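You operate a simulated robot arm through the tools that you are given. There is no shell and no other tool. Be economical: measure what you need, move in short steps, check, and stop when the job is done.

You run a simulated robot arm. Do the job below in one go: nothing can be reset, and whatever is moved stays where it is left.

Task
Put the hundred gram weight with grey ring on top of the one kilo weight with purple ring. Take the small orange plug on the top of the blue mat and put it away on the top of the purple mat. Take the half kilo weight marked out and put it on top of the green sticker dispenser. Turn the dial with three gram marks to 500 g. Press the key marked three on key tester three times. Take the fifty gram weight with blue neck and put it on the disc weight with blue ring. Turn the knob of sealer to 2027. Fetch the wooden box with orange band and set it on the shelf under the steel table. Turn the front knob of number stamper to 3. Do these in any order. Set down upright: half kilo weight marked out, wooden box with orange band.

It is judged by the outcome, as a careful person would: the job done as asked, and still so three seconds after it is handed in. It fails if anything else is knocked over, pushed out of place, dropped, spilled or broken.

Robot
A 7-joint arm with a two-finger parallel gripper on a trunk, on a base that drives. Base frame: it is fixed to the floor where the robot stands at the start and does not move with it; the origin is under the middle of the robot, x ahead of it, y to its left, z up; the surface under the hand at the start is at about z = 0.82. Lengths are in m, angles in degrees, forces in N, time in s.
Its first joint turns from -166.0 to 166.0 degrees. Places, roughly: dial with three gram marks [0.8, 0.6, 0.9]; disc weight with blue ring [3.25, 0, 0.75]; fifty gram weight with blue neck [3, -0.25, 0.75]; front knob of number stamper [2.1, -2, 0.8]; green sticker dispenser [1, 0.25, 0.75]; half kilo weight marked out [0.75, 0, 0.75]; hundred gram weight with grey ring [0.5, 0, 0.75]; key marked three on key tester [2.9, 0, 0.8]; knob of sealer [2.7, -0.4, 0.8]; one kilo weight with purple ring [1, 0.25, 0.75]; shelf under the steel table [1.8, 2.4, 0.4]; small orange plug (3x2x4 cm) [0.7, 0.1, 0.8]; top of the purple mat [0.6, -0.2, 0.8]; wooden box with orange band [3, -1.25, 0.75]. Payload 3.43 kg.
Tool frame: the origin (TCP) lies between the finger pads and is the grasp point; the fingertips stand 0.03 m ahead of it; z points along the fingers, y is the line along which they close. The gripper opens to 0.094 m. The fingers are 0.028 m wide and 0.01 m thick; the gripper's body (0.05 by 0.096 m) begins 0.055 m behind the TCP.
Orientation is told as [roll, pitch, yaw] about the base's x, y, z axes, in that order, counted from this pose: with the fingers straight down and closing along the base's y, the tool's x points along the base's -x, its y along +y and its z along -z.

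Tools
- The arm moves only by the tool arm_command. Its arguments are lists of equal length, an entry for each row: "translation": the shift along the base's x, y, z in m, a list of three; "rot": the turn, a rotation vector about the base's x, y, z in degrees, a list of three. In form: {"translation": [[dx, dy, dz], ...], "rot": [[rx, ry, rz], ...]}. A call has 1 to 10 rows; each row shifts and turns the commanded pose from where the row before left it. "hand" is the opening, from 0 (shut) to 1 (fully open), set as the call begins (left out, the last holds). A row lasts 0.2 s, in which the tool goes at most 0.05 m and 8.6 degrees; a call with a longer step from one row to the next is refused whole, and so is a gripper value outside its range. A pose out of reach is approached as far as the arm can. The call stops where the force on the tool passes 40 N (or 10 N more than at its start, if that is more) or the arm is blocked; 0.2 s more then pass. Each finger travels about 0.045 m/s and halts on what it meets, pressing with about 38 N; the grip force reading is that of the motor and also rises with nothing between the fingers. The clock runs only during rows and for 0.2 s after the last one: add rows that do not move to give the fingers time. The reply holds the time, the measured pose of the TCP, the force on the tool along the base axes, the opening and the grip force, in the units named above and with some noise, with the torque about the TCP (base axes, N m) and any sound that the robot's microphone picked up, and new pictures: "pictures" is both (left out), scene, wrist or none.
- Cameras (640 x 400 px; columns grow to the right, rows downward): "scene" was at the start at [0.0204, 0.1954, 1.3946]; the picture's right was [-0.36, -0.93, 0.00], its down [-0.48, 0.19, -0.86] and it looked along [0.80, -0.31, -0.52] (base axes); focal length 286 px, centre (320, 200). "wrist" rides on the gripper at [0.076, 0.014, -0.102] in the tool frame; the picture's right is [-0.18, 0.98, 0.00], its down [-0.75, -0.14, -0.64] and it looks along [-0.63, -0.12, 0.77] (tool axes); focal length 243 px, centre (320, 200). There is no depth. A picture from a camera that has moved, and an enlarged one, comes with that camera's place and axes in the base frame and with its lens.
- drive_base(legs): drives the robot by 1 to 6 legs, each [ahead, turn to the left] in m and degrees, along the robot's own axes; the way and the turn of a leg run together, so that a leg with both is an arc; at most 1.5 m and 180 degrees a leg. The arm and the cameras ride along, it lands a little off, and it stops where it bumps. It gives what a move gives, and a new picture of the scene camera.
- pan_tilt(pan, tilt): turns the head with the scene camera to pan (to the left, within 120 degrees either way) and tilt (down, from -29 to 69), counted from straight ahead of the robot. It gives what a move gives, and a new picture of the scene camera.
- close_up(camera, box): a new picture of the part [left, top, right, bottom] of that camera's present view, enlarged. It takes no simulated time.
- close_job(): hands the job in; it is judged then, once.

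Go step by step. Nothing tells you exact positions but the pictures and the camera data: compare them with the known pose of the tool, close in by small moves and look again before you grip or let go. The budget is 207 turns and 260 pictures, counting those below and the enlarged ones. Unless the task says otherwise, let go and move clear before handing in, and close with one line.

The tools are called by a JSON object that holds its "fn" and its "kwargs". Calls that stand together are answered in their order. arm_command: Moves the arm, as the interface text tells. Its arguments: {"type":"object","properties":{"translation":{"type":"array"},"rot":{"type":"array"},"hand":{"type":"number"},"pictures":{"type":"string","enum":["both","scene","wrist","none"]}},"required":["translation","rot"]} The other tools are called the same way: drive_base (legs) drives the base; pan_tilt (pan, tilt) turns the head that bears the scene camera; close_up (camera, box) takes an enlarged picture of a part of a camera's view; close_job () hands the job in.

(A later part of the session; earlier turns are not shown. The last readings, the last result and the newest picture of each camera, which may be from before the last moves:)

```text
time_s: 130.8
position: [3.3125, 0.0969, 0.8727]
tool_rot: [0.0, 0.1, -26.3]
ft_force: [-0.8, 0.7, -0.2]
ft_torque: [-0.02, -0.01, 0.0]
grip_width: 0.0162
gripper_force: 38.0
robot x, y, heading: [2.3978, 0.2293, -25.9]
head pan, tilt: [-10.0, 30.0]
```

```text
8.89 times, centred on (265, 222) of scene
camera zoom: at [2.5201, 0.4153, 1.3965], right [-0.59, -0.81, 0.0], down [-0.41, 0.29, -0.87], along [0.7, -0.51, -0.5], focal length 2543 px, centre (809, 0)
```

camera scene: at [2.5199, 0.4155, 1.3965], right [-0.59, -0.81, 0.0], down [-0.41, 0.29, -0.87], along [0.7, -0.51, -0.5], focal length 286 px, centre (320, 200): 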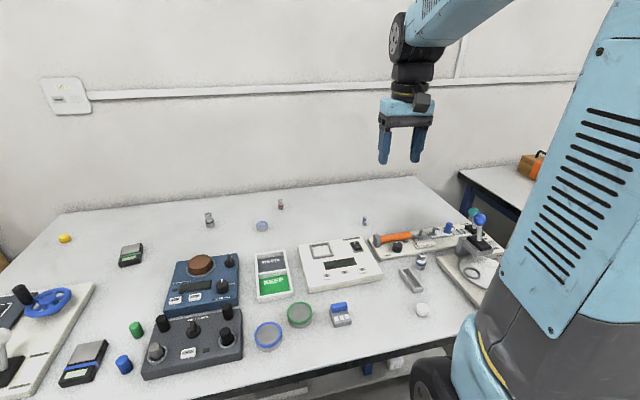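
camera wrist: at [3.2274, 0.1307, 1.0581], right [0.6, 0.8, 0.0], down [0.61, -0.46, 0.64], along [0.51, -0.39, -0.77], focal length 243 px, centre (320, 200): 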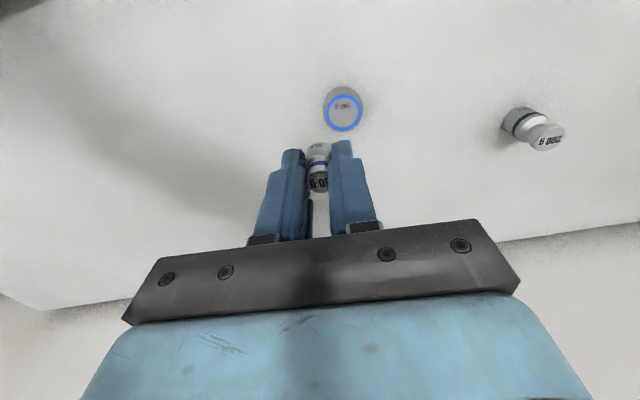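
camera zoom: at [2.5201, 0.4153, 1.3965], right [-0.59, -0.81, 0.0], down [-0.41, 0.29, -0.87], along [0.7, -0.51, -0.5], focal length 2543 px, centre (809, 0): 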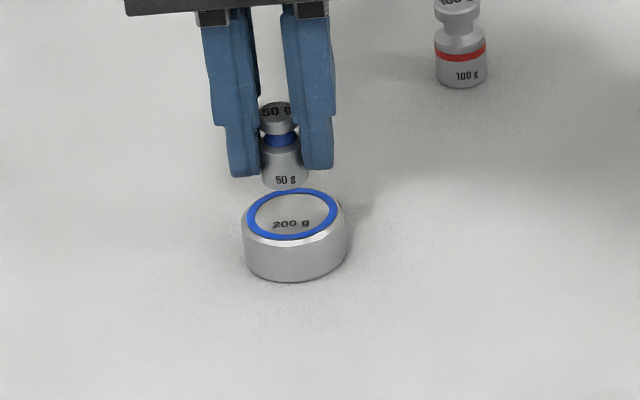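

{"fn": "arm_command", "kwargs": {"translation": [[-0.0015, -0.0015, -0.012], [0, 0, -0.002], [0, 0, -0.002], [0, 0, -0.002], [0, 0, -0.002]], "rot": [[0, 0, 0], [0, 0, 0], [0, 0, 0], [0, 0, 0], [0, 0, 0]], "pictures": "none"}}

{"fn": "close_up", "kwargs": {"camera": "scene", "box": [235, 200, 295, 245]}}

```text
time_s: 132.0
position: [3.3111, 0.0944, 0.8567]
tool_rot: [0.1, -0.1, -26.3]
ft_force: [-1.6, -1.1, 32.9]
ft_torque: [-0.02, 0.06, -0.06]
grip_width: 0.0166
gripper_force: 37.9
robot x, y, heading: [2.3988, 0.2316, -26.0]
head pan, tilt: [-10.0, 30.0]
```

```text
8.89 times, centred on (265, 222) of scene
camera zoom: at [2.5185, 0.4156, 1.3966], right [-0.59, -0.81, 0.0], down [-0.4, 0.29, -0.87], along [0.7, -0.51, -0.5], focal length 2543 px, centre (809, 0)
```

zoom: 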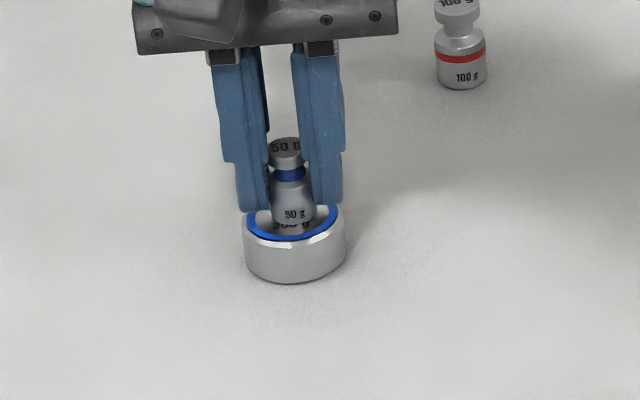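

Seated on the disc. Relieving the pressure and releasing.

{"fn": "arm_command", "kwargs": {"translation": [[0, 0, 0.002], [0, 0, 0]], "rot": [[0, 0, 0], [0, 0, 0]], "pictures": "none"}}

{"fn": "arm_command", "kwargs": {"translation": [[0, 0, 0], [0, 0, 0]], "rot": [[0, 0, 0], [0, 0, 0]], "hand": 0.45, "pictures": "none"}}

{"fn": "arm_command", "kwargs": {"translation": [[0, 0, 0.02], [0, 0, 0.045], [0, 0, 0.045]], "rot": [[0, 0, 0], [0, 0, 0], [0, 0, 0]], "pictures": "none"}}

{"fn": "close_up", "kwargs": {"camera": "scene", "box": [235, 200, 295, 245]}}

```text
time_s: 132.6
position: [3.3101, 0.0949, 0.8553]
tool_rot: [0.1, -0.2, -26.3]
ft_force: [6.8, -3.3, 28.7]
ft_torque: [-0.14, -0.24, -0.04]
grip_width: 0.0165
gripper_force: 37.9
robot x, y, heading: [2.398, 0.2295, -25.8]
head pan, tilt: [-10.0, 30.0]
```

```text
time_s: 133.2
position: [3.311, 0.0948, 0.8545]
tool_rot: [0.0, 0.1, -26.3]
ft_force: [0.8, -0.7, 0.1]
ft_torque: [0.02, 0.0, 0.01]
grip_width: 0.0425
gripper_force: 0.0
robot x, y, heading: [2.3964, 0.2341, -25.8]
head pan, tilt: [-10.0, 30.0]
```

```text
time_s: 134.0
position: [3.3115, 0.0926, 0.9623]
tool_rot: [-0.1, 0.2, -26.2]
ft_force: [0.5, -1.1, -0.7]
ft_torque: [0.02, 0.06, 0.0]
grip_width: 0.0423
gripper_force: 0.0
robot x, y, heading: [2.399, 0.2346, -25.9]
head pan, tilt: [-10.0, 30.0]
```

```text
8.89 times, centred on (265, 222) of scene
camera zoom: at [2.5208, 0.4152, 1.3964], right [-0.59, -0.81, 0.0], down [-0.41, 0.29, -0.87], along [0.7, -0.51, -0.5], focal length 2543 px, centre (809, 0)
```

zoom: 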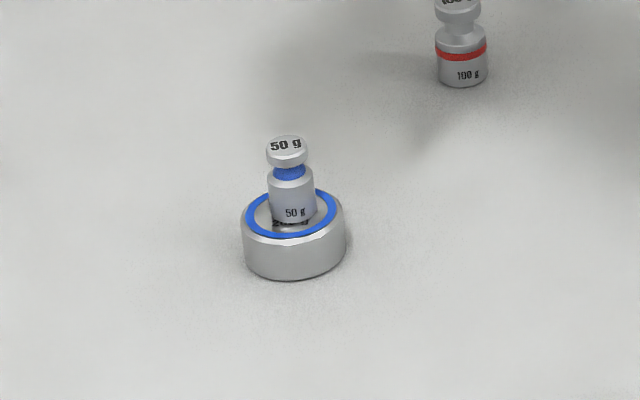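

50 g sits on the disc. Next the sealer knob at about (2.716, −0.398); moving high over there.

{"fn": "arm_command", "kwargs": {"translation": [[0, 0, 0.045], [0, 0, 0.045], [-0.039, -0.0268, 0.02], [-0.0392, -0.0268, 0], [-0.0392, -0.0268, 0], [-0.0392, -0.0268, 0], [-0.0392, -0.0268, 0], [-0.0392, -0.0268, 0], [-0.0392, -0.0268, 0], [-0.0392, -0.0268, 0]], "rot": [[0, 0, 0], [0, 0, 0], [0, 0, 0], [0, 0, 0], [0, 0, 0], [0, 0, 0], [0, 0, 0], [0, 0, 0], [0, 0, 0], [0, 0, 0]], "hand": 0.65, "pictures": "none"}}

{"fn": "arm_command", "kwargs": {"translation": [[-0.0392, -0.0268, 0], [-0.0392, -0.0268, 0], [-0.0392, -0.0268, 0], [-0.0392, -0.0268, 0], [-0.0392, -0.0268, 0], [-0.0392, -0.0268, 0], [-0.0392, -0.0268, 0], [-0.0392, -0.0268, 0], [-0.0392, -0.0268, 0]], "rot": [[0, 0, 0], [0, 0, 0], [0, 0, 0], [0, 0, 0], [0, 0, 0], [0, 0, 0], [0, 0, 0], [0, 0, 0], [0, 0, 0]], "pictures": "wrist"}}

{"fn": "close_up", "kwargs": {"camera": "wrist", "box": [240, 80, 420, 220]}}

```text
refused: row 3 steps farther than a row can; nothing moved
```

```text
time_s: 136.0
position: [2.9584, -0.1465, 0.9643]
tool_rot: [0.0, 0.1, -26.2]
ft_force: [0.5, 1.8, -0.6]
ft_torque: [-0.01, 0.03, 0.0]
grip_width: 0.0421
gripper_force: 0.0
robot x, y, heading: [2.4025, 0.2307, -25.8]
head pan, tilt: [-10.0, 30.0]
camera wrist: at [2.8974, -0.1009, 1.0665], right [0.6, 0.8, 0.0], down [0.61, -0.46, 0.64], along [0.51, -0.38, -0.77], focal length 243 px, centre (320, 200)
```

wrist: 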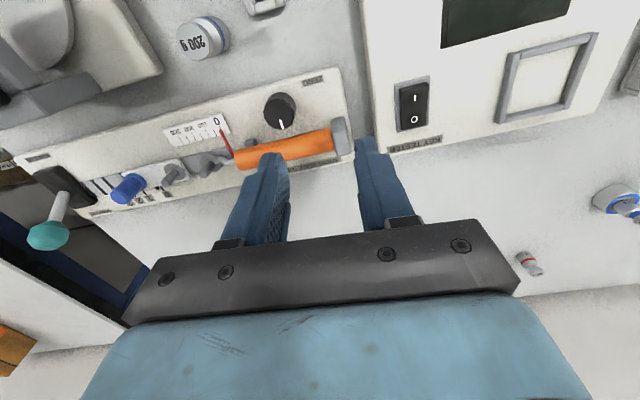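

```text
2.86 times, centred on (330, 150) of wrist
camera zoom: at [2.8974, -0.1009, 1.0665], right [0.6, 0.8, 0.0], down [0.61, -0.46, 0.64], along [0.51, -0.38, -0.77], focal length 693 px, centre (291, 343)
```

zoom: 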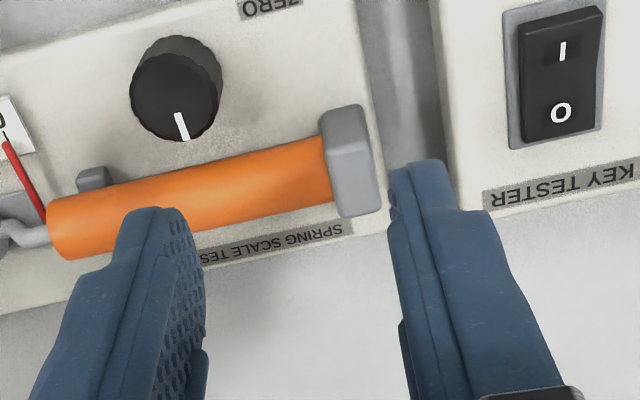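

The first call was refused for a long step; the second ran lower than planned but touched nothing. Raising now, then continuing.

{"fn": "arm_command", "kwargs": {"translation": [[0, 0, 0.045], [0, 0, 0.045], [-0.039, -0.0268, 0.0], [-0.039, -0.0268, 0], [-0.039, -0.0268, 0], [-0.039, -0.0268, 0], [-0.039, -0.0268, 0], [-0.039, -0.0268, 0], [-0.039, -0.0268, 0], [-0.039, -0.0268, 0]], "rot": [[0, 0, 0], [0, 0, 0], [0, 0, 0], [0, 0, 0], [0, 0, 0], [0, 0, 0], [0, 0, 0], [0, 0, 0], [0, 0, 0], [0, 0, 0]], "hand": 0.65, "pictures": "wrist"}}

{"fn": "close_up", "kwargs": {"camera": "wrist", "box": [240, 80, 420, 220]}}

```text
time_s: 138.2
position: [2.6466, -0.3612, 1.0542]
tool_rot: [0.0, 0.2, -26.1]
ft_force: [0.2, 0.4, -0.1]
ft_torque: [-0.03, 0.01, 0.01]
grip_width: 0.0613
gripper_force: 0.2
robot x, y, heading: [2.3956, 0.2298, -25.9]
head pan, tilt: [-10.0, 30.0]
camera wrist: at [2.5854, -0.3149, 1.1567], right [0.6, 0.8, 0.0], down [0.61, -0.46, 0.64], along [0.51, -0.38, -0.77], focal length 243 px, centre (320, 200)
```

wrist: 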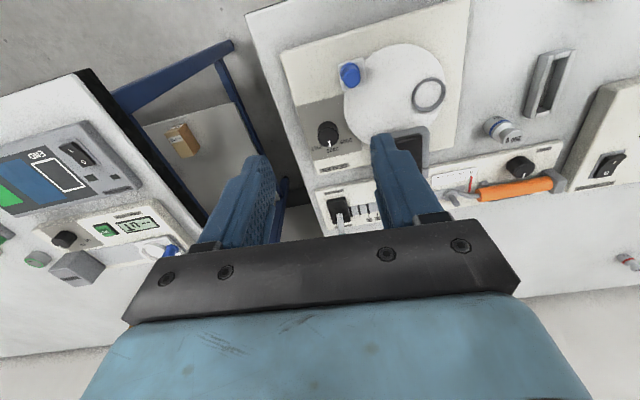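

```text
2.86 times, centred on (330, 150) of wrist
camera zoom: at [2.5854, -0.3149, 1.1567], right [0.6, 0.8, 0.0], down [0.61, -0.46, 0.64], along [0.51, -0.38, -0.77], focal length 693 px, centre (291, 343)
```

zoom: 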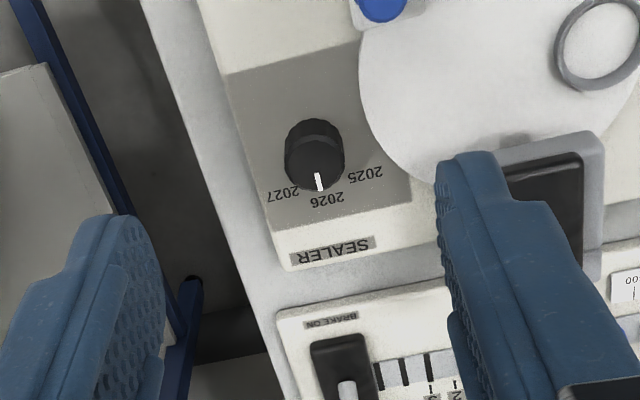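

The sealer shows 2026; 2027 is one step of about 44° clockwise. The knob is at (2.7125, −0.397), top near 0.834. Pre-rotating and hovering.

{"fn": "arm_command", "kwargs": {"translation": [[0.011, -0.006, -0.02], [0.011, -0.006, -0.02], [0.011, -0.006, -0.02], [0.011, -0.006, -0.02], [0.011, -0.006, -0.02], [0.011, -0.006, -0.02]], "rot": [[0, 0, 7.4], [0, 0, 7.4], [0, 0, 7.4], [0, 0, 7.4], [0, 0, 7.4], [0, 0, 7.4]], "pictures": "wrist"}}

{"fn": "close_up", "kwargs": {"camera": "scene", "box": [400, 180, 540, 310]}}

```text
time_s: 139.6
position: [2.7119, -0.3972, 0.9339]
tool_rot: [0.0, 0.0, 18.2]
ft_force: [-0.4, 0.9, 0.6]
ft_torque: [-0.01, -0.03, 0.02]
grip_width: 0.0611
gripper_force: 0.1
robot x, y, heading: [2.4012, 0.2306, -25.6]
head pan, tilt: [-10.0, 30.0]
camera wrist: at [2.6362, -0.4069, 1.0363], right [-0.13, 0.99, 0.0], down [0.76, 0.1, 0.64], along [0.64, 0.09, -0.77], focal length 243 px, centre (320, 200)
```

wrist: 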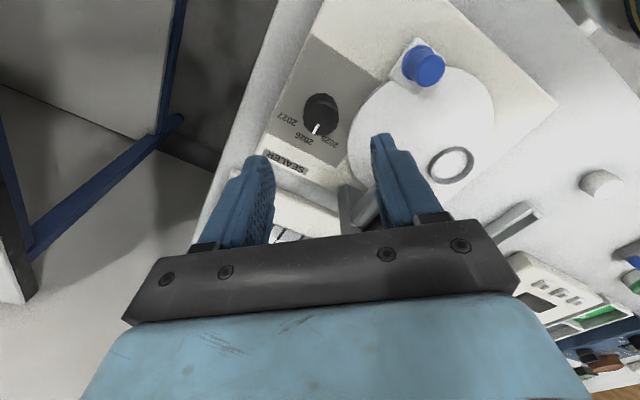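

```text
3.08 times, centred on (470, 245) of scene
camera zoom: at [2.5199, 0.4156, 1.3965], right [-0.59, -0.81, 0.0], down [-0.41, 0.29, -0.87], along [0.7, -0.51, -0.5], focal length 880 px, centre (-142, 62)
```

zoom: 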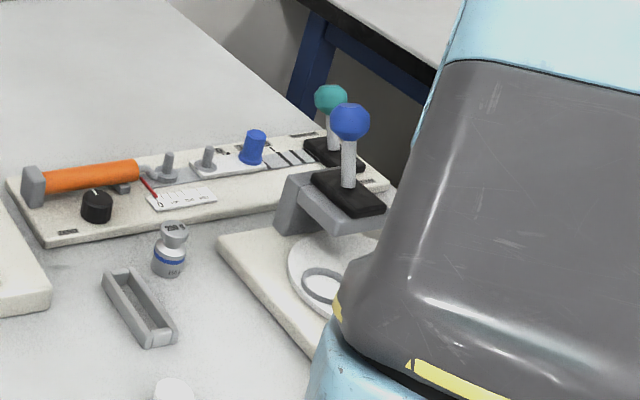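

{"fn": "arm_command", "kwargs": {"translation": [[-0.002, 0.001, -0.03], [0, 0, -0.025]], "rot": [[0, 0, 0], [0, 0, 0]], "pictures": "wrist"}}

```text
time_s: 140.2
position: [2.7104, -0.3951, 0.8782]
tool_rot: [0.0, 0.1, 18.2]
ft_force: [0.0, 1.3, 0.0]
ft_torque: [0.0, 0.0, -0.03]
grip_width: 0.0613
gripper_force: 0.2
robot x, y, heading: [2.3974, 0.2318, -25.9]
head pan, tilt: [-10.0, 30.0]
camera wrist: at [2.6337, -0.4059, 0.9818], right [-0.13, 0.99, 0.0], down [0.76, 0.1, 0.64], along [0.64, 0.08, -0.77], focal length 243 px, centre (320, 200)
```

wrist: 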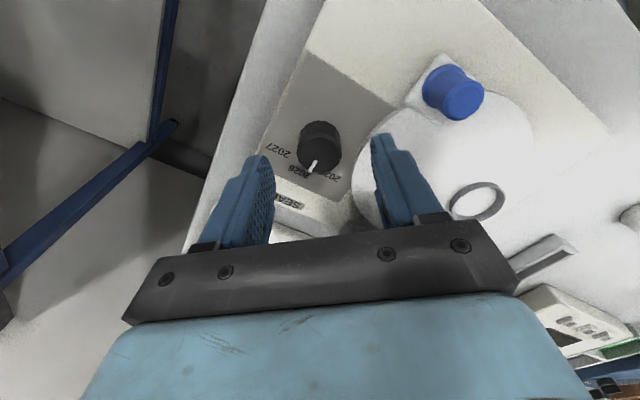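

{"fn": "arm_command", "kwargs": {"translation": [[0, 0, -0.015], [0, 0, -0.008]], "rot": [[0, 0, 0], [0, 0, 0]], "pictures": "none"}}

{"fn": "arm_command", "kwargs": {"translation": [[0, 0, 0], [0, 0, 0], [0, 0, 0], [0, 0, 0], [0, 0, 0]], "rot": [[0, 0, 0], [0, 0, 0], [0, 0, 0], [0, 0, 0], [0, 0, 0]], "hand": 0, "pictures": "none"}}

{"fn": "arm_command", "kwargs": {"translation": [[0, 0, 0], [0, 0, 0], [0, 0, 0], [0, 0, 0], [0, 0, 0], [0, 0, 0], [0, 0, 0]], "rot": [[0, 0, -8], [0, 0, -8], [0, 0, -8], [0, 0, -8], [0, 0, -8], [0, 0, -4], [0, 0, 0]], "pictures": "wrist"}}

```text
time_s: 140.8
position: [2.7098, -0.3967, 0.8568]
tool_rot: [-0.2, -0.1, 18.1]
ft_force: [0.9, 1.2, 14.6]
ft_torque: [0.52, 0.03, 0.0]
grip_width: 0.0615
gripper_force: 0.4
robot x, y, heading: [2.3991, 0.236, -25.9]
head pan, tilt: [-10.0, 30.0]
```

```text
time_s: 141.4
position: [2.7103, -0.3962, 0.8579]
tool_rot: [0.1, 0.0, 18.3]
ft_force: [8.7, -20.1, 1.7]
ft_torque: [-0.88, 0.2, -0.06]
grip_width: 0.0293
gripper_force: 23.3
robot x, y, heading: [2.3964, 0.2294, -25.9]
head pan, tilt: [-10.0, 30.0]
stopped in row 3: the force on the tool passed its limit at 44 N (the readings are from after the stop); the commanded pose is now the measured one
```

```text
time_s: 142.3
position: [2.7118, -0.3959, 0.8572]
tool_rot: [0.2, 0.0, -7.1]
ft_force: [2.0, -7.8, -17.6]
ft_torque: [-0.68, -0.07, 0.0]
grip_width: 0.0291
gripper_force: 44.5
robot x, y, heading: [2.3974, 0.2303, -26.1]
head pan, tilt: [-10.0, 30.0]
stopped in row 4: the force on the tool passed its limit at 41 N (the readings are from after the stop); the commanded pose is now the measured one
camera wrist: at [2.6374, -0.3725, 0.9596], right [0.3, 0.95, 0.0], down [0.73, -0.24, 0.64], along [0.61, -0.19, -0.77], focal length 243 px, centre (320, 200)
```

wrist: 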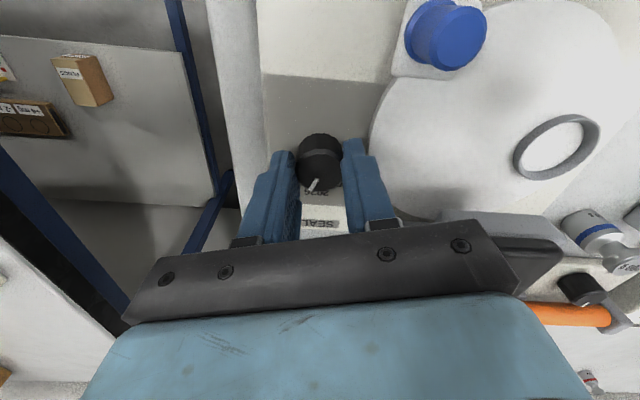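

The force limit paused the turn at 25°, with the tips brushing the panel. Lifting 2 mm and turning the remaining 19°.

{"fn": "arm_command", "kwargs": {"translation": [[0, 0, 0.002], [0, 0, 0], [0, 0, 0], [0, 0, 0], [0, 0, 0]], "rot": [[0, 0, 0], [0, 0, -6], [0, 0, -6], [0, 0, -7], [0, 0, 0]], "pictures": "none"}}

{"fn": "close_up", "kwargs": {"camera": "wrist", "box": [240, 80, 400, 220]}}

```text
time_s: 142.7
position: [2.7118, -0.3966, 0.8571]
tool_rot: [0.2, 0.0, -7.2]
ft_force: [3.0, -13.8, -25.6]
ft_torque: [-0.82, -0.3, 0.02]
grip_width: 0.0294
gripper_force: 45.2
robot x, y, heading: [2.3996, 0.2315, -25.7]
head pan, tilt: [-10.0, 30.0]
stopped in row 2: the force on the tool passed its limit at 43 N (the readings are from after the stop); the commanded pose is now the measured one
```

```text
2.86 times, centred on (320, 150) of wrist
camera zoom: at [2.6376, -0.3726, 0.9598], right [0.31, 0.95, 0.0], down [0.73, -0.24, 0.64], along [0.61, -0.19, -0.77], focal length 693 px, centre (320, 343)
```

zoom: 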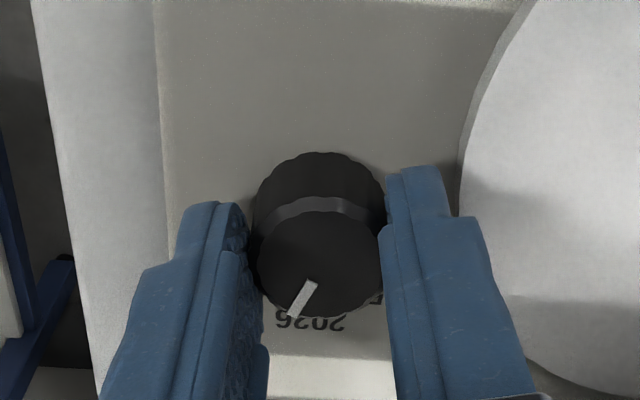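

{"fn": "arm_command", "kwargs": {"translation": [[0, 0, 0], [0, 0, 0], [0.0, -0.002, 0.003]], "rot": [[0, 0, 0], [0, 0, 0], [0, 0, 0]], "hand": 0.5, "pictures": "none"}}

{"fn": "close_up", "kwargs": {"camera": "wrist", "box": [240, 80, 400, 220]}}

{"fn": "arm_command", "kwargs": {"translation": [[0, 0, 0], [0, 0, 0], [0, 0, 0], [0, 0, 0]], "rot": [[0, 0, 0], [0, 0, 0], [0, 0, 0], [0, 0, 0]], "hand": 0, "pictures": "none"}}

```text
time_s: 143.5
position: [2.7106, -0.3969, 0.8605]
tool_rot: [0.2, 0.0, -7.1]
ft_force: [0.5, 1.0, 0.8]
ft_torque: [0.0, -0.04, 0.01]
grip_width: 0.047
gripper_force: 0.1
robot x, y, heading: [2.4013, 0.2301, -25.9]
head pan, tilt: [-10.0, 30.0]
```

```text
2.86 times, centred on (320, 150) of wrist
camera zoom: at [2.6369, -0.3736, 0.9646], right [0.3, 0.95, 0.0], down [0.73, -0.24, 0.64], along [0.61, -0.19, -0.77], focal length 693 px, centre (320, 343)
```

zoom: 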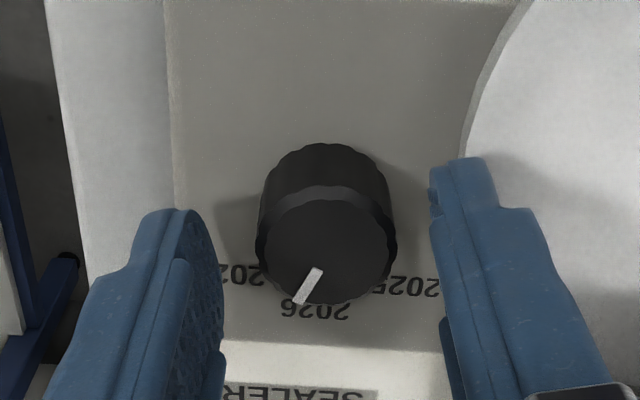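

```text
time_s: 144.5
position: [2.711, -0.3955, 0.8617]
tool_rot: [0.3, 0.0, -7.1]
ft_force: [0.7, 13.9, 1.5]
ft_torque: [0.43, -0.05, 0.03]
grip_width: 0.0292
gripper_force: 44.7
robot x, y, heading: [2.3986, 0.2355, -25.9]
head pan, tilt: [-10.0, 30.0]
```

{"fn": "arm_command", "kwargs": {"translation": [[0, 0.001, 0], [0, 0, 0], [0, 0, 0], [0, 0, 0], [0, 0, 0]], "rot": [[0, 0, -5], [0, 0, -5], [0, 0, -5], [0, 0, -5], [0, 0, 0]], "pictures": "none"}}

{"fn": "arm_command", "kwargs": {"translation": [[0, 0, 0], [0, 0, 0], [0, 0, 0]], "rot": [[0, 0, 0], [0, 0, 0], [0, 0, 0]], "hand": 0.65, "pictures": "none"}}

{"fn": "arm_command", "kwargs": {"translation": [[0, 0, 0.04], [-0.01, 0, 0.04], [-0.02, 0, 0.02]], "rot": [[0, 0, 0], [0, 0, 0], [0, 0, 0]], "pictures": "none"}}

{"fn": "close_up", "kwargs": {"camera": "wrist", "box": [240, 60, 400, 200]}}

```text
time_s: 145.7
position: [2.7097, -0.3958, 0.8617]
tool_rot: [0.1, 0.0, -27.2]
ft_force: [4.2, 6.5, 4.9]
ft_torque: [0.55, 0.79, -0.03]
grip_width: 0.0293
gripper_force: 45.4
robot x, y, heading: [2.3983, 0.2323, -25.9]
head pan, tilt: [-10.0, 30.0]
```

```text
time_s: 146.5
position: [2.7095, -0.3949, 0.8617]
tool_rot: [0.2, -0.1, -27.3]
ft_force: [0.3, 0.3, -0.7]
ft_torque: [-0.02, 0.01, 0.02]
grip_width: 0.0612
gripper_force: 0.1
robot x, y, heading: [2.4009, 0.2298, -25.8]
head pan, tilt: [-10.0, 30.0]
```

```text
time_s: 147.3
position: [2.6801, -0.3965, 0.9615]
tool_rot: [0.2, 0.0, -27.2]
ft_force: [-0.6, -1.0, 0.2]
ft_torque: [-0.02, -0.01, -0.03]
grip_width: 0.0611
gripper_force: 0.0
robot x, y, heading: [2.4006, 0.2292, -25.8]
head pan, tilt: [-10.0, 30.0]
```

```text
2.86 times, centred on (320, 130) of wrist
camera zoom: at [2.6199, -0.3489, 1.065], right [0.61, 0.79, 0.0], down [0.61, -0.47, 0.64], along [0.51, -0.39, -0.77], focal length 693 px, centre (320, 400)
```

zoom: 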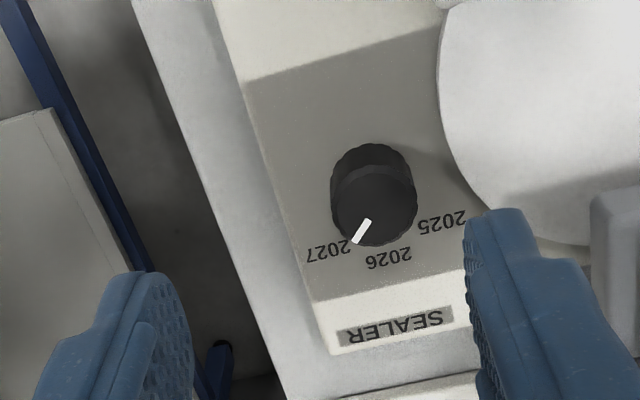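

The sealer pointer is on 2027. Now I'll tuck the arm and drive back along the corridor to the box.

{"fn": "arm_command", "kwargs": {"translation": [[0, 0, 0.048], [0, 0, 0.048], [0, 0, 0.048], [0, 0, 0.048]], "rot": [[0, 0, 0], [0, 0, 0], [0, 0, 0], [0, 0, 0]], "pictures": "none"}}

{"fn": "close_up", "kwargs": {"camera": "wrist", "box": [270, 90, 350, 160]}}

{"fn": "arm_command", "kwargs": {"translation": [[0.0233, 0.0378, 0.003], [0.0233, 0.0378, 0.003], [0.0233, 0.0378, 0.003], [0.0233, 0.0378, 0.003], [0.0233, 0.0378, 0.003], [0.0233, 0.0378, 0.003], [0.0233, 0.0378, 0.003], [0.0233, 0.0378, 0.003], [0.0233, 0.0378, 0.003], [0.0233, 0.0378, 0.003]], "rot": [[0, 0, 0], [0, 0, 0], [0, 0, 0], [0, 0, 0], [0, 0, 0], [0, 0, 0], [0, 0, 0], [0, 0, 0], [0, 0, 0], [0, 0, 0]], "pictures": "none"}}

{"fn": "drive_base", "kwargs": {"legs": [[-0.2, 0], [0, -45]]}}

{"fn": "drive_base", "kwargs": {"legs": [[0, -45]]}}

```text
time_s: 148.3
position: [2.6793, -0.3964, 1.1534]
tool_rot: [0.3, 0.0, -27.2]
ft_force: [-0.2, -0.5, -0.1]
ft_torque: [0.0, -0.01, -0.03]
grip_width: 0.0613
gripper_force: 0.1
robot x, y, heading: [2.4042, 0.2266, -25.6]
head pan, tilt: [-10.0, 30.0]
```

```text
5.71 times, centred on (310, 125) of wrist
camera zoom: at [2.6193, -0.3488, 1.2564], right [0.61, 0.79, 0.0], down [0.61, -0.47, 0.64], along [0.51, -0.39, -0.77], focal length 1386 px, centre (377, 629)
```

zoom: 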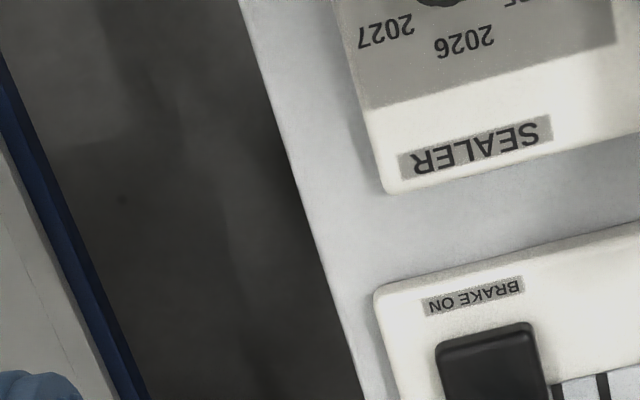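

```text
time_s: 150.5
position: [2.9119, -0.0171, 1.183]
tool_rot: [0.2, 0.0, -27.2]
ft_force: [0.3, 0.2, 0.8]
ft_torque: [0.06, -0.03, 0.01]
grip_width: 0.061
gripper_force: 0.0
robot x, y, heading: [2.4012, 0.2289, -26.0]
head pan, tilt: [-10.0, 30.0]
```

```text
time_s: 154.5
position: [2.4032, -0.2224, 1.1831]
tool_rot: [0.2, 0.0, -72.5]
ft_force: [-1.3, -0.4, 0.7]
ft_torque: [0.0, 0.04, 0.0]
grip_width: 0.0613
gripper_force: 0.1
robot x, y, heading: [2.2624, 0.3343, -71.0]
head pan, tilt: [-10.0, 30.0]
camera scene: at [2.4791, 0.3754, 1.3965], right [-0.99, -0.15, 0.0], down [-0.08, 0.49, -0.87], along [0.13, -0.86, -0.5], focal length 286 px, centre (320, 200)
```

scene: 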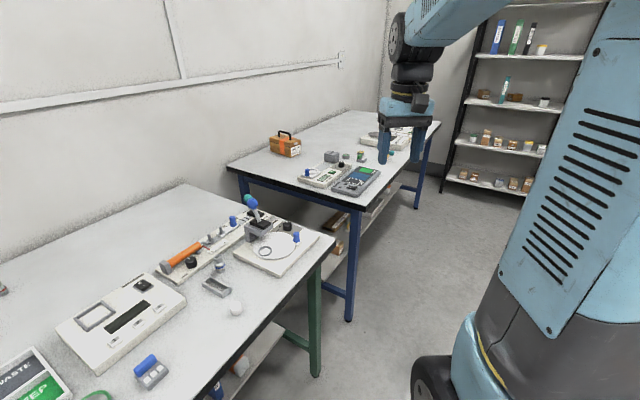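

```text
time_s: 157.2
position: [1.968, -0.1555, 1.1844]
tool_rot: [0.3, 0.0, -117.7]
ft_force: [-0.4, -0.4, -0.4]
ft_torque: [0.01, 0.0, -0.03]
grip_width: 0.0613
gripper_force: 0.0
robot x, y, heading: [2.3113, 0.3139, -115.8]
head pan, tilt: [-10.0, 30.0]
camera scene: at [2.4916, 0.1905, 1.3965], right [-0.81, 0.58, 0.0], down [0.29, 0.41, -0.87], along [-0.51, -0.7, -0.5], focal length 286 px, centre (320, 200)
```

scene: 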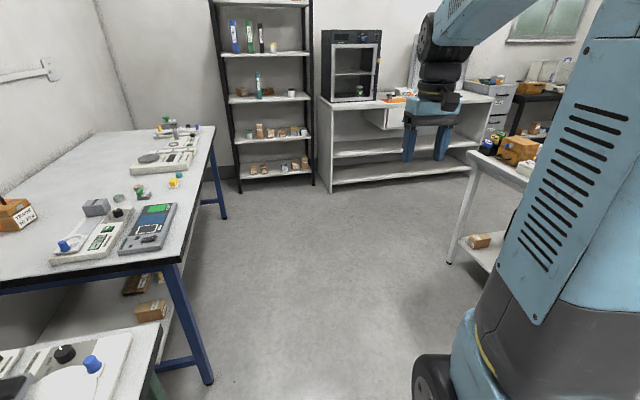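

{"fn": "drive_base", "kwargs": {"legs": [[1.08, 0]]}}

{"fn": "drive_base", "kwargs": {"legs": [[0, 45]]}}

{"fn": "drive_base", "kwargs": {"legs": [[0, 45]]}}

```text
time_s: 162.8
position: [1.5081, -1.12, 1.1845]
tool_rot: [0.1, 0.0, -117.5]
ft_force: [0.2, 0.1, -0.3]
ft_torque: [0.02, 0.01, 0.03]
grip_width: 0.0609
gripper_force: 0.1
robot x, y, heading: [1.8502, -0.652, -115.6]
head pan, tilt: [-10.0, 30.0]
camera scene: at [2.03, -0.7727, 1.3965], right [-0.81, 0.58, 0.0], down [0.29, 0.41, -0.87], along [-0.5, -0.7, -0.5], focal length 286 px, centre (320, 200)
```

scene: 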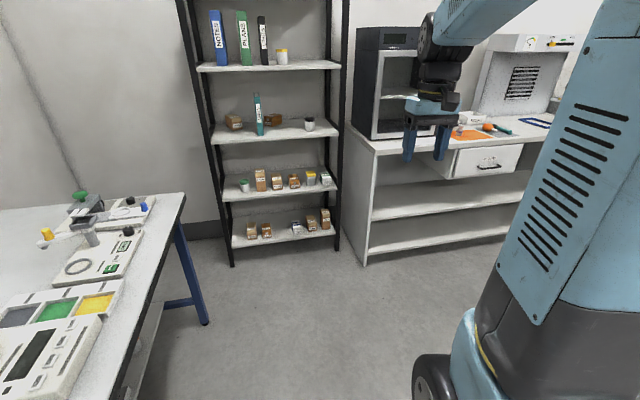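

```text
time_s: 165.5
position: [1.9371, -1.2218, 1.1852]
tool_rot: [0.2, 0.0, -72.7]
ft_force: [0.2, -0.3, -0.1]
ft_torque: [-0.01, -0.01, 0.02]
grip_width: 0.0612
gripper_force: 0.1
robot x, y, heading: [1.7997, -0.6649, -71.0]
head pan, tilt: [-10.0, 30.0]
camera scene: at [2.0177, -0.6224, 1.3965], right [-0.99, -0.16, 0.0], down [-0.08, 0.49, -0.87], along [0.14, -0.85, -0.5], focal length 286 px, centre (320, 200)
```

scene: 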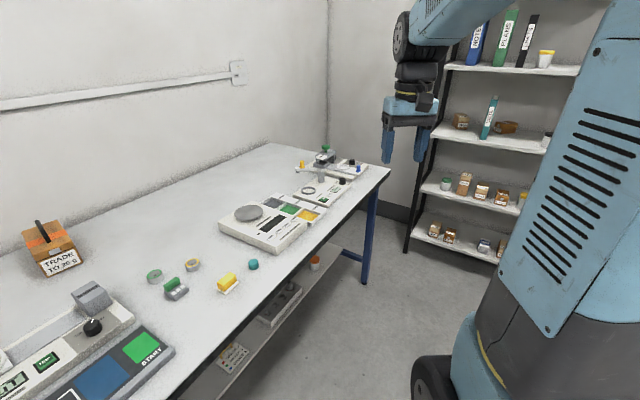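

```text
time_s: 168.2
position: [2.2935, -0.9674, 1.1849]
tool_rot: [0.2, 0.0, -28.0]
ft_force: [-0.1, -0.4, -0.6]
ft_torque: [0.0, -0.03, 0.0]
grip_width: 0.0611
gripper_force: 0.0
robot x, y, heading: [1.7818, -0.7103, -26.5]
head pan, tilt: [-10.0, 30.0]
camera scene: at [1.9071, -0.5275, 1.3965], right [-0.6, -0.8, 0.0], down [-0.4, 0.3, -0.87], along [0.7, -0.52, -0.5], focal length 286 px, centre (320, 200)
```

scene: 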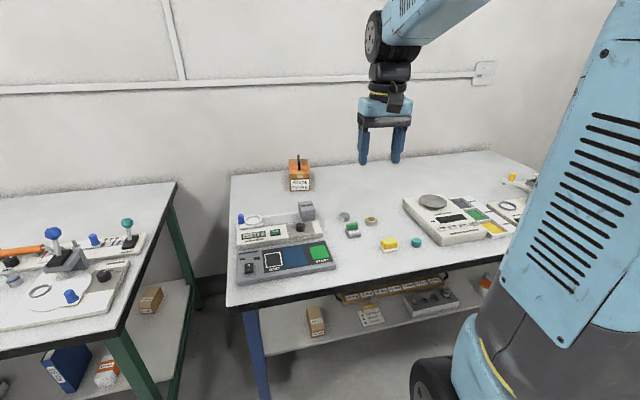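

{"fn": "close_up", "kwargs": {"camera": "scene", "box": [265, 140, 335, 200]}}

{"fn": "close_up", "kwargs": {"camera": "wrist", "box": [0, 0, 640, 400]}}

```text
6.67 times, centred on (300, 170) of scene
camera zoom: at [1.9071, -0.5275, 1.3965], right [-0.6, -0.8, 0.0], down [-0.4, 0.3, -0.87], along [0.7, -0.52, -0.5], focal length 1907 px, centre (453, 400)
```

zoom: 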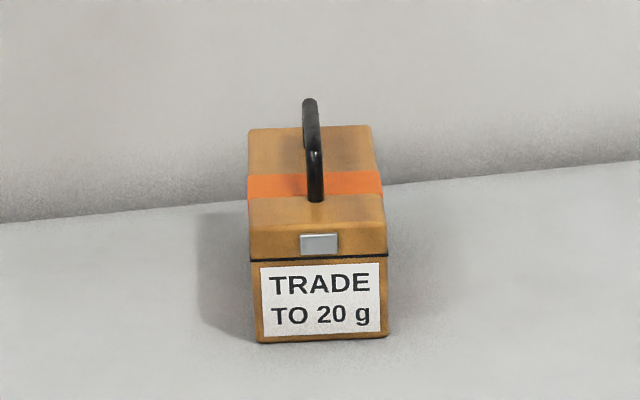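

```text
1.00 times, centred on (320, 200) of wrist (not enlarged: the box is as wide or as high as the picture)
camera zoom: at [2.2317, -0.9195, 1.2877], right [0.62, 0.78, 0.0], down [0.6, -0.48, 0.64], along [0.5, -0.4, -0.77], focal length 243 px, centre (320, 200)
```

zoom: 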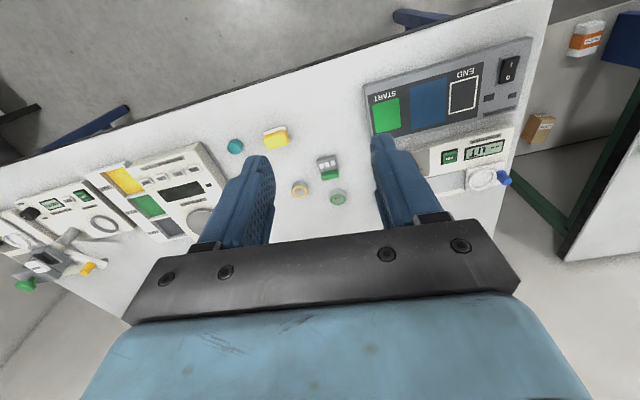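

The box's handle bar runs along its depth at about (2.893, −1.143, 0.935). I'll drive closer so it comes into reach.

{"fn": "drive_base", "kwargs": {"legs": [[0.19, 0]]}}

```text
time_s: 169.7
position: [2.4631, -1.0543, 1.1865]
tool_rot: [0.2, 0.0, -27.9]
ft_force: [-0.2, 0.4, 1.0]
ft_torque: [-0.03, -0.02, 0.0]
grip_width: 0.0612
gripper_force: 0.0
robot x, y, heading: [1.9513, -0.7977, -26.6]
head pan, tilt: [-10.0, 30.0]
camera scene: at [2.0788, -0.6133, 1.3965], right [-0.6, -0.8, 0.0], down [-0.4, 0.3, -0.87], along [0.7, -0.52, -0.5], focal length 286 px, centre (320, 200)
```

scene: 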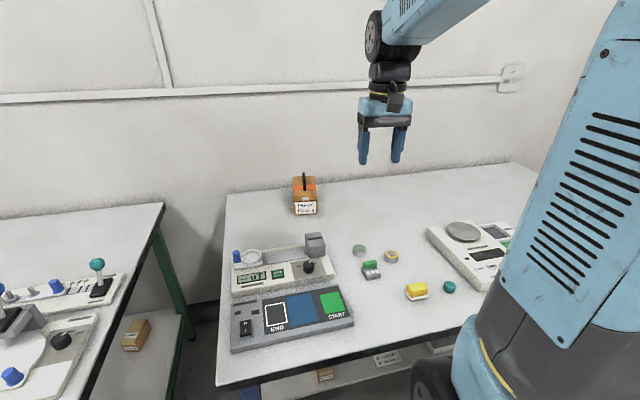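

{"fn": "arm_command", "kwargs": {"translation": [[0.0421, -0.0058, -0.005], [0.0421, -0.0058, -0.005], [0.0421, -0.0058, -0.005], [0.0421, -0.0058, -0.005], [0.0421, -0.0058, -0.005], [0.0421, -0.0058, -0.005], [0.0421, -0.0058, -0.005], [0.0421, -0.0058, -0.005]], "rot": [[0, 0, 0], [0, 0, 0], [0, 0, 0], [0, 0, 0], [0, 0, 0], [0, 0, 0], [0, 0, 0], [0, 0, 0]], "pictures": "wrist"}}

{"fn": "close_up", "kwargs": {"camera": "scene", "box": [270, 130, 350, 220]}}

```text
time_s: 171.5
position: [2.8003, -1.0998, 1.1462]
tool_rot: [0.2, 0.0, -28.0]
ft_force: [-0.5, -0.6, 1.2]
ft_torque: [0.01, -0.03, -0.02]
grip_width: 0.0609
gripper_force: 0.1
robot x, y, heading: [1.9582, -0.7973, -26.5]
head pan, tilt: [-10.0, 30.0]
camera wrist: at [2.7395, -1.0517, 1.2487], right [0.62, 0.78, 0.0], down [0.6, -0.48, 0.64], along [0.5, -0.4, -0.77], focal length 243 px, centre (320, 200)
```

wrist: 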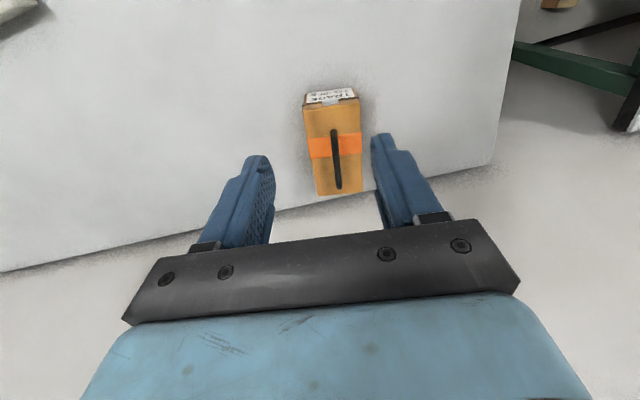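

```text
4.44 times, centred on (310, 175) of scene
camera zoom: at [2.0785, -0.6134, 1.3965], right [-0.6, -0.8, 0.0], down [-0.4, 0.3, -0.87], along [0.7, -0.52, -0.5], focal length 1272 px, centre (364, 311)
```

zoom: 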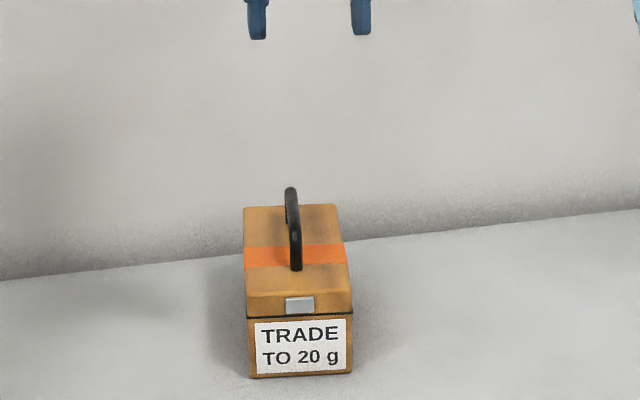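

The bar centre is at (2.901, −1.149, 0.929), about 1.01 m from my axis. I'll try to reach over it straight down and see how far the arm gets.

{"fn": "arm_command", "kwargs": {"translation": [[0.034, -0.016, -0.02], [0.034, -0.016, -0.02], [0.033, -0.017, -0.02], [0, 0, -0.03]], "rot": [[0, 0, -4], [0, 0, 0], [0, 0, 0], [0, 0, 0]], "pictures": "wrist"}}

```text
time_s: 172.5
position: [2.9009, -1.1498, 1.0544]
tool_rot: [0.2, -0.1, -32.1]
ft_force: [0.3, 0.3, 0.7]
ft_torque: [0.02, -0.06, 0.0]
grip_width: 0.0611
gripper_force: 0.1
robot x, y, heading: [1.9601, -0.7994, -26.6]
head pan, tilt: [-10.0, 30.0]
camera wrist: at [2.8443, -1.0974, 1.1577], right [0.68, 0.74, 0.0], down [0.56, -0.52, 0.64], along [0.47, -0.43, -0.77], focal length 243 px, centre (320, 200)
```

wrist: 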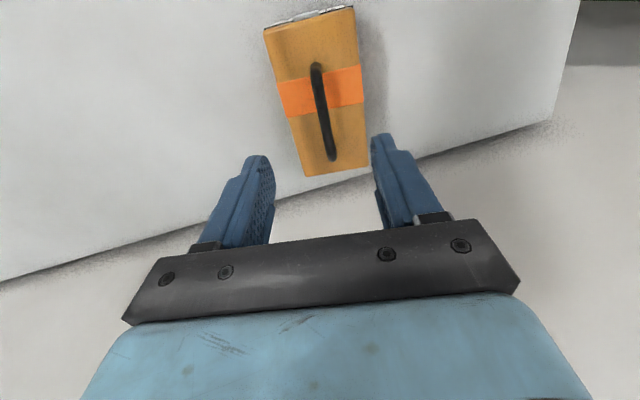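

The arm reaches it. Fine-aligning and lowering over the handle.

{"fn": "arm_command", "kwargs": {"translation": [[0.004, 0.0, -0.04], [0, 0, -0.04]], "rot": [[0, 0, 0], [0, 0, 0]], "pictures": "wrist"}}

{"fn": "close_up", "kwargs": {"camera": "scene", "box": [270, 140, 350, 220]}}

```text
time_s: 173.1
position: [2.9043, -1.1486, 0.9755]
tool_rot: [0.2, 0.1, -32.0]
ft_force: [-0.2, -0.3, 0.7]
ft_torque: [0.01, -0.04, -0.01]
grip_width: 0.0609
gripper_force: 0.1
robot x, y, heading: [1.9548, -0.7956, -26.6]
head pan, tilt: [-10.0, 30.0]
camera wrist: at [2.8481, -1.0968, 1.0777], right [0.68, 0.74, 0.0], down [0.56, -0.52, 0.64], along [0.47, -0.43, -0.77], focal length 243 px, centre (320, 200)
```

wrist: 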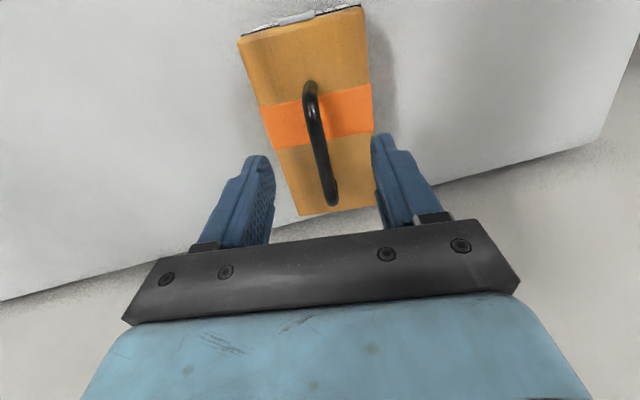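

```text
5.00 times, centred on (310, 180) of scene
camera zoom: at [2.0791, -0.6135, 1.3965], right [-0.6, -0.8, 0.0], down [-0.4, 0.3, -0.87], along [0.69, -0.52, -0.5], focal length 1430 px, centre (370, 300)
```

zoom: 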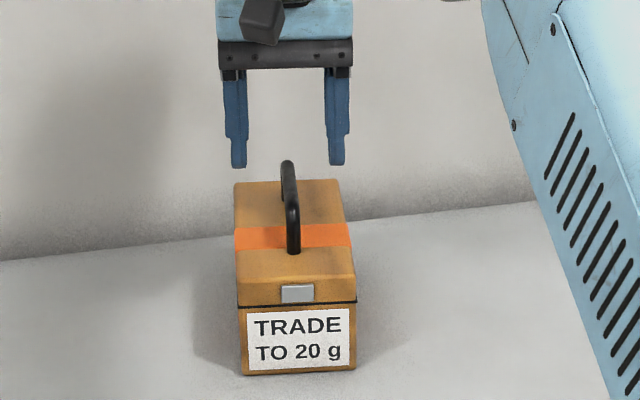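

{"fn": "arm_command", "kwargs": {"translation": [[0, 0, -0.03], [0, 0, -0.014], [0, 0, 0]], "rot": [[0, 0, 0], [0, 0, 0], [0, 0, 0]], "pictures": "none"}}

{"fn": "arm_command", "kwargs": {"translation": [[0, 0, 0], [0, 0, 0], [0, 0, 0], [0, 0, 0], [0, 0, 0]], "rot": [[0, 0, 0], [0, 0, 0], [0, 0, 0], [0, 0, 0], [0, 0, 0]], "hand": 0, "pictures": "wrist"}}

{"fn": "close_up", "kwargs": {"camera": "scene", "box": [270, 140, 350, 220]}}

```text
time_s: 173.9
position: [2.9048, -1.1479, 0.931]
tool_rot: [0.1, 0.0, -32.0]
ft_force: [-0.4, 0.4, 0.7]
ft_torque: [-0.03, -0.02, 0.01]
grip_width: 0.0613
gripper_force: 0.1
robot x, y, heading: [1.9542, -0.7964, -26.6]
head pan, tilt: [-10.0, 30.0]
```

```text
time_s: 175.1
position: [2.906, -1.149, 0.932]
tool_rot: [0.2, 0.0, -32.1]
ft_force: [-1.4, -0.2, 1.0]
ft_torque: [0.01, 0.02, 0.16]
grip_width: 0.0104
gripper_force: 38.4
robot x, y, heading: [1.953, -0.7985, -26.6]
head pan, tilt: [-10.0, 30.0]
camera wrist: at [2.8484, -1.0959, 1.0338], right [0.68, 0.74, 0.0], down [0.56, -0.52, 0.64], along [0.47, -0.43, -0.77], focal length 243 px, centre (320, 200)
```

wrist: 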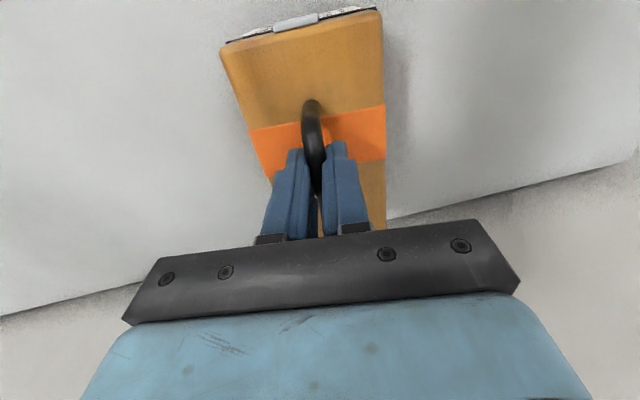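

```text
5.00 times, centred on (310, 180) of scene
camera zoom: at [2.0793, -0.6136, 1.3965], right [-0.6, -0.8, 0.0], down [-0.4, 0.3, -0.87], along [0.69, -0.52, -0.5], focal length 1430 px, centre (370, 300)
```

zoom: 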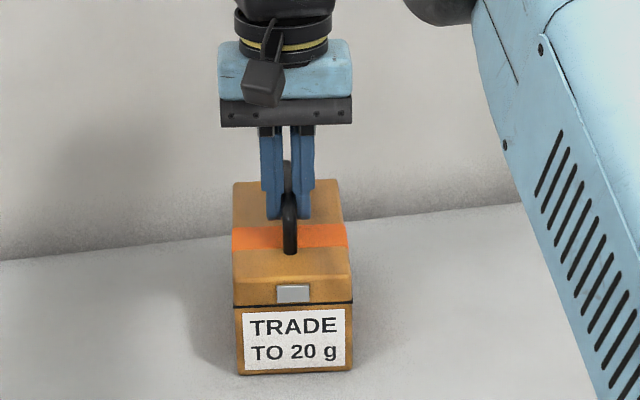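

Handle gripped. Lifting a little to check the balance.

{"fn": "arm_command", "kwargs": {"translation": [[0, 0, 0.02], [0, 0, 0.03]], "rot": [[0, 0, 0], [0, 0, 0]], "pictures": "none"}}

{"fn": "close_up", "kwargs": {"camera": "scene", "box": [270, 120, 350, 210]}}

```text
time_s: 175.7
position: [2.9042, -1.1492, 0.9793]
tool_rot: [0.2, 0.2, -32.0]
ft_force: [1.2, -0.2, -5.8]
ft_torque: [0.09, 0.08, 0.0]
grip_width: 0.0107
gripper_force: 38.1
robot x, y, heading: [1.9539, -0.7969, -26.3]
head pan, tilt: [-10.0, 30.0]
```

```text
4.44 times, centred on (310, 165) of scene
camera zoom: at [2.0799, -0.6138, 1.3964], right [-0.6, -0.8, 0.0], down [-0.4, 0.3, -0.87], along [0.69, -0.52, -0.5], focal length 1272 px, centre (364, 356)
```

zoom: 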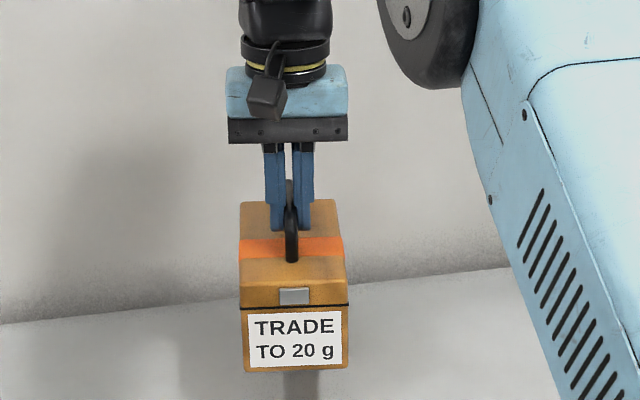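

The box lifts level (~0.6 kg). The shelf lies under a table top, so I must grip the handle with the hand tilted 45°. I'll set the box down a little closer and regrip it that way.

{"fn": "arm_command", "kwargs": {"translation": [[-0.021, 0.0132, 0], [-0.021, 0.0132, 0], [0, 0, -0.02], [0, 0, -0.02], [0, 0, -0.004], [0, 0, -0.002], [0, 0, -0.002]], "rot": [[0, 0, 0], [0, 0, 0], [0, 0, 0], [0, 0, 0], [0, 0, 0], [0, 0, 0], [0, 0, 0]], "pictures": "wrist"}}

```text
time_s: 177.3
position: [2.8631, -1.1228, 0.9338]
tool_rot: [0.2, 0.1, -31.9]
ft_force: [-0.4, -0.6, -5.8]
ft_torque: [0.05, 0.08, 0.0]
grip_width: 0.0106
gripper_force: 38.0
robot x, y, heading: [1.9545, -0.7968, -26.7]
head pan, tilt: [-10.0, 30.0]
camera wrist: at [2.8068, -1.0705, 1.0358], right [0.68, 0.74, 0.0], down [0.56, -0.52, 0.64], along [0.47, -0.43, -0.77], focal length 243 px, centre (320, 200)
```

wrist: 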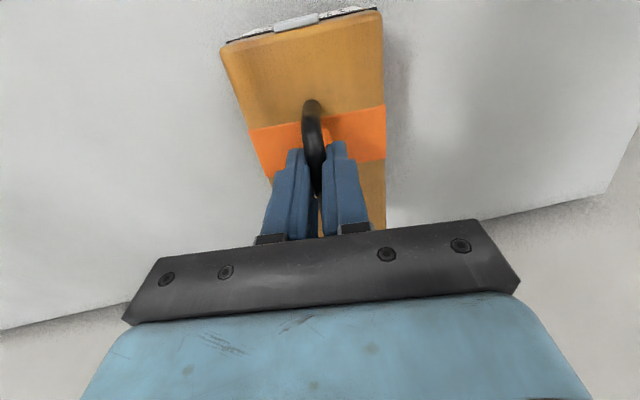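

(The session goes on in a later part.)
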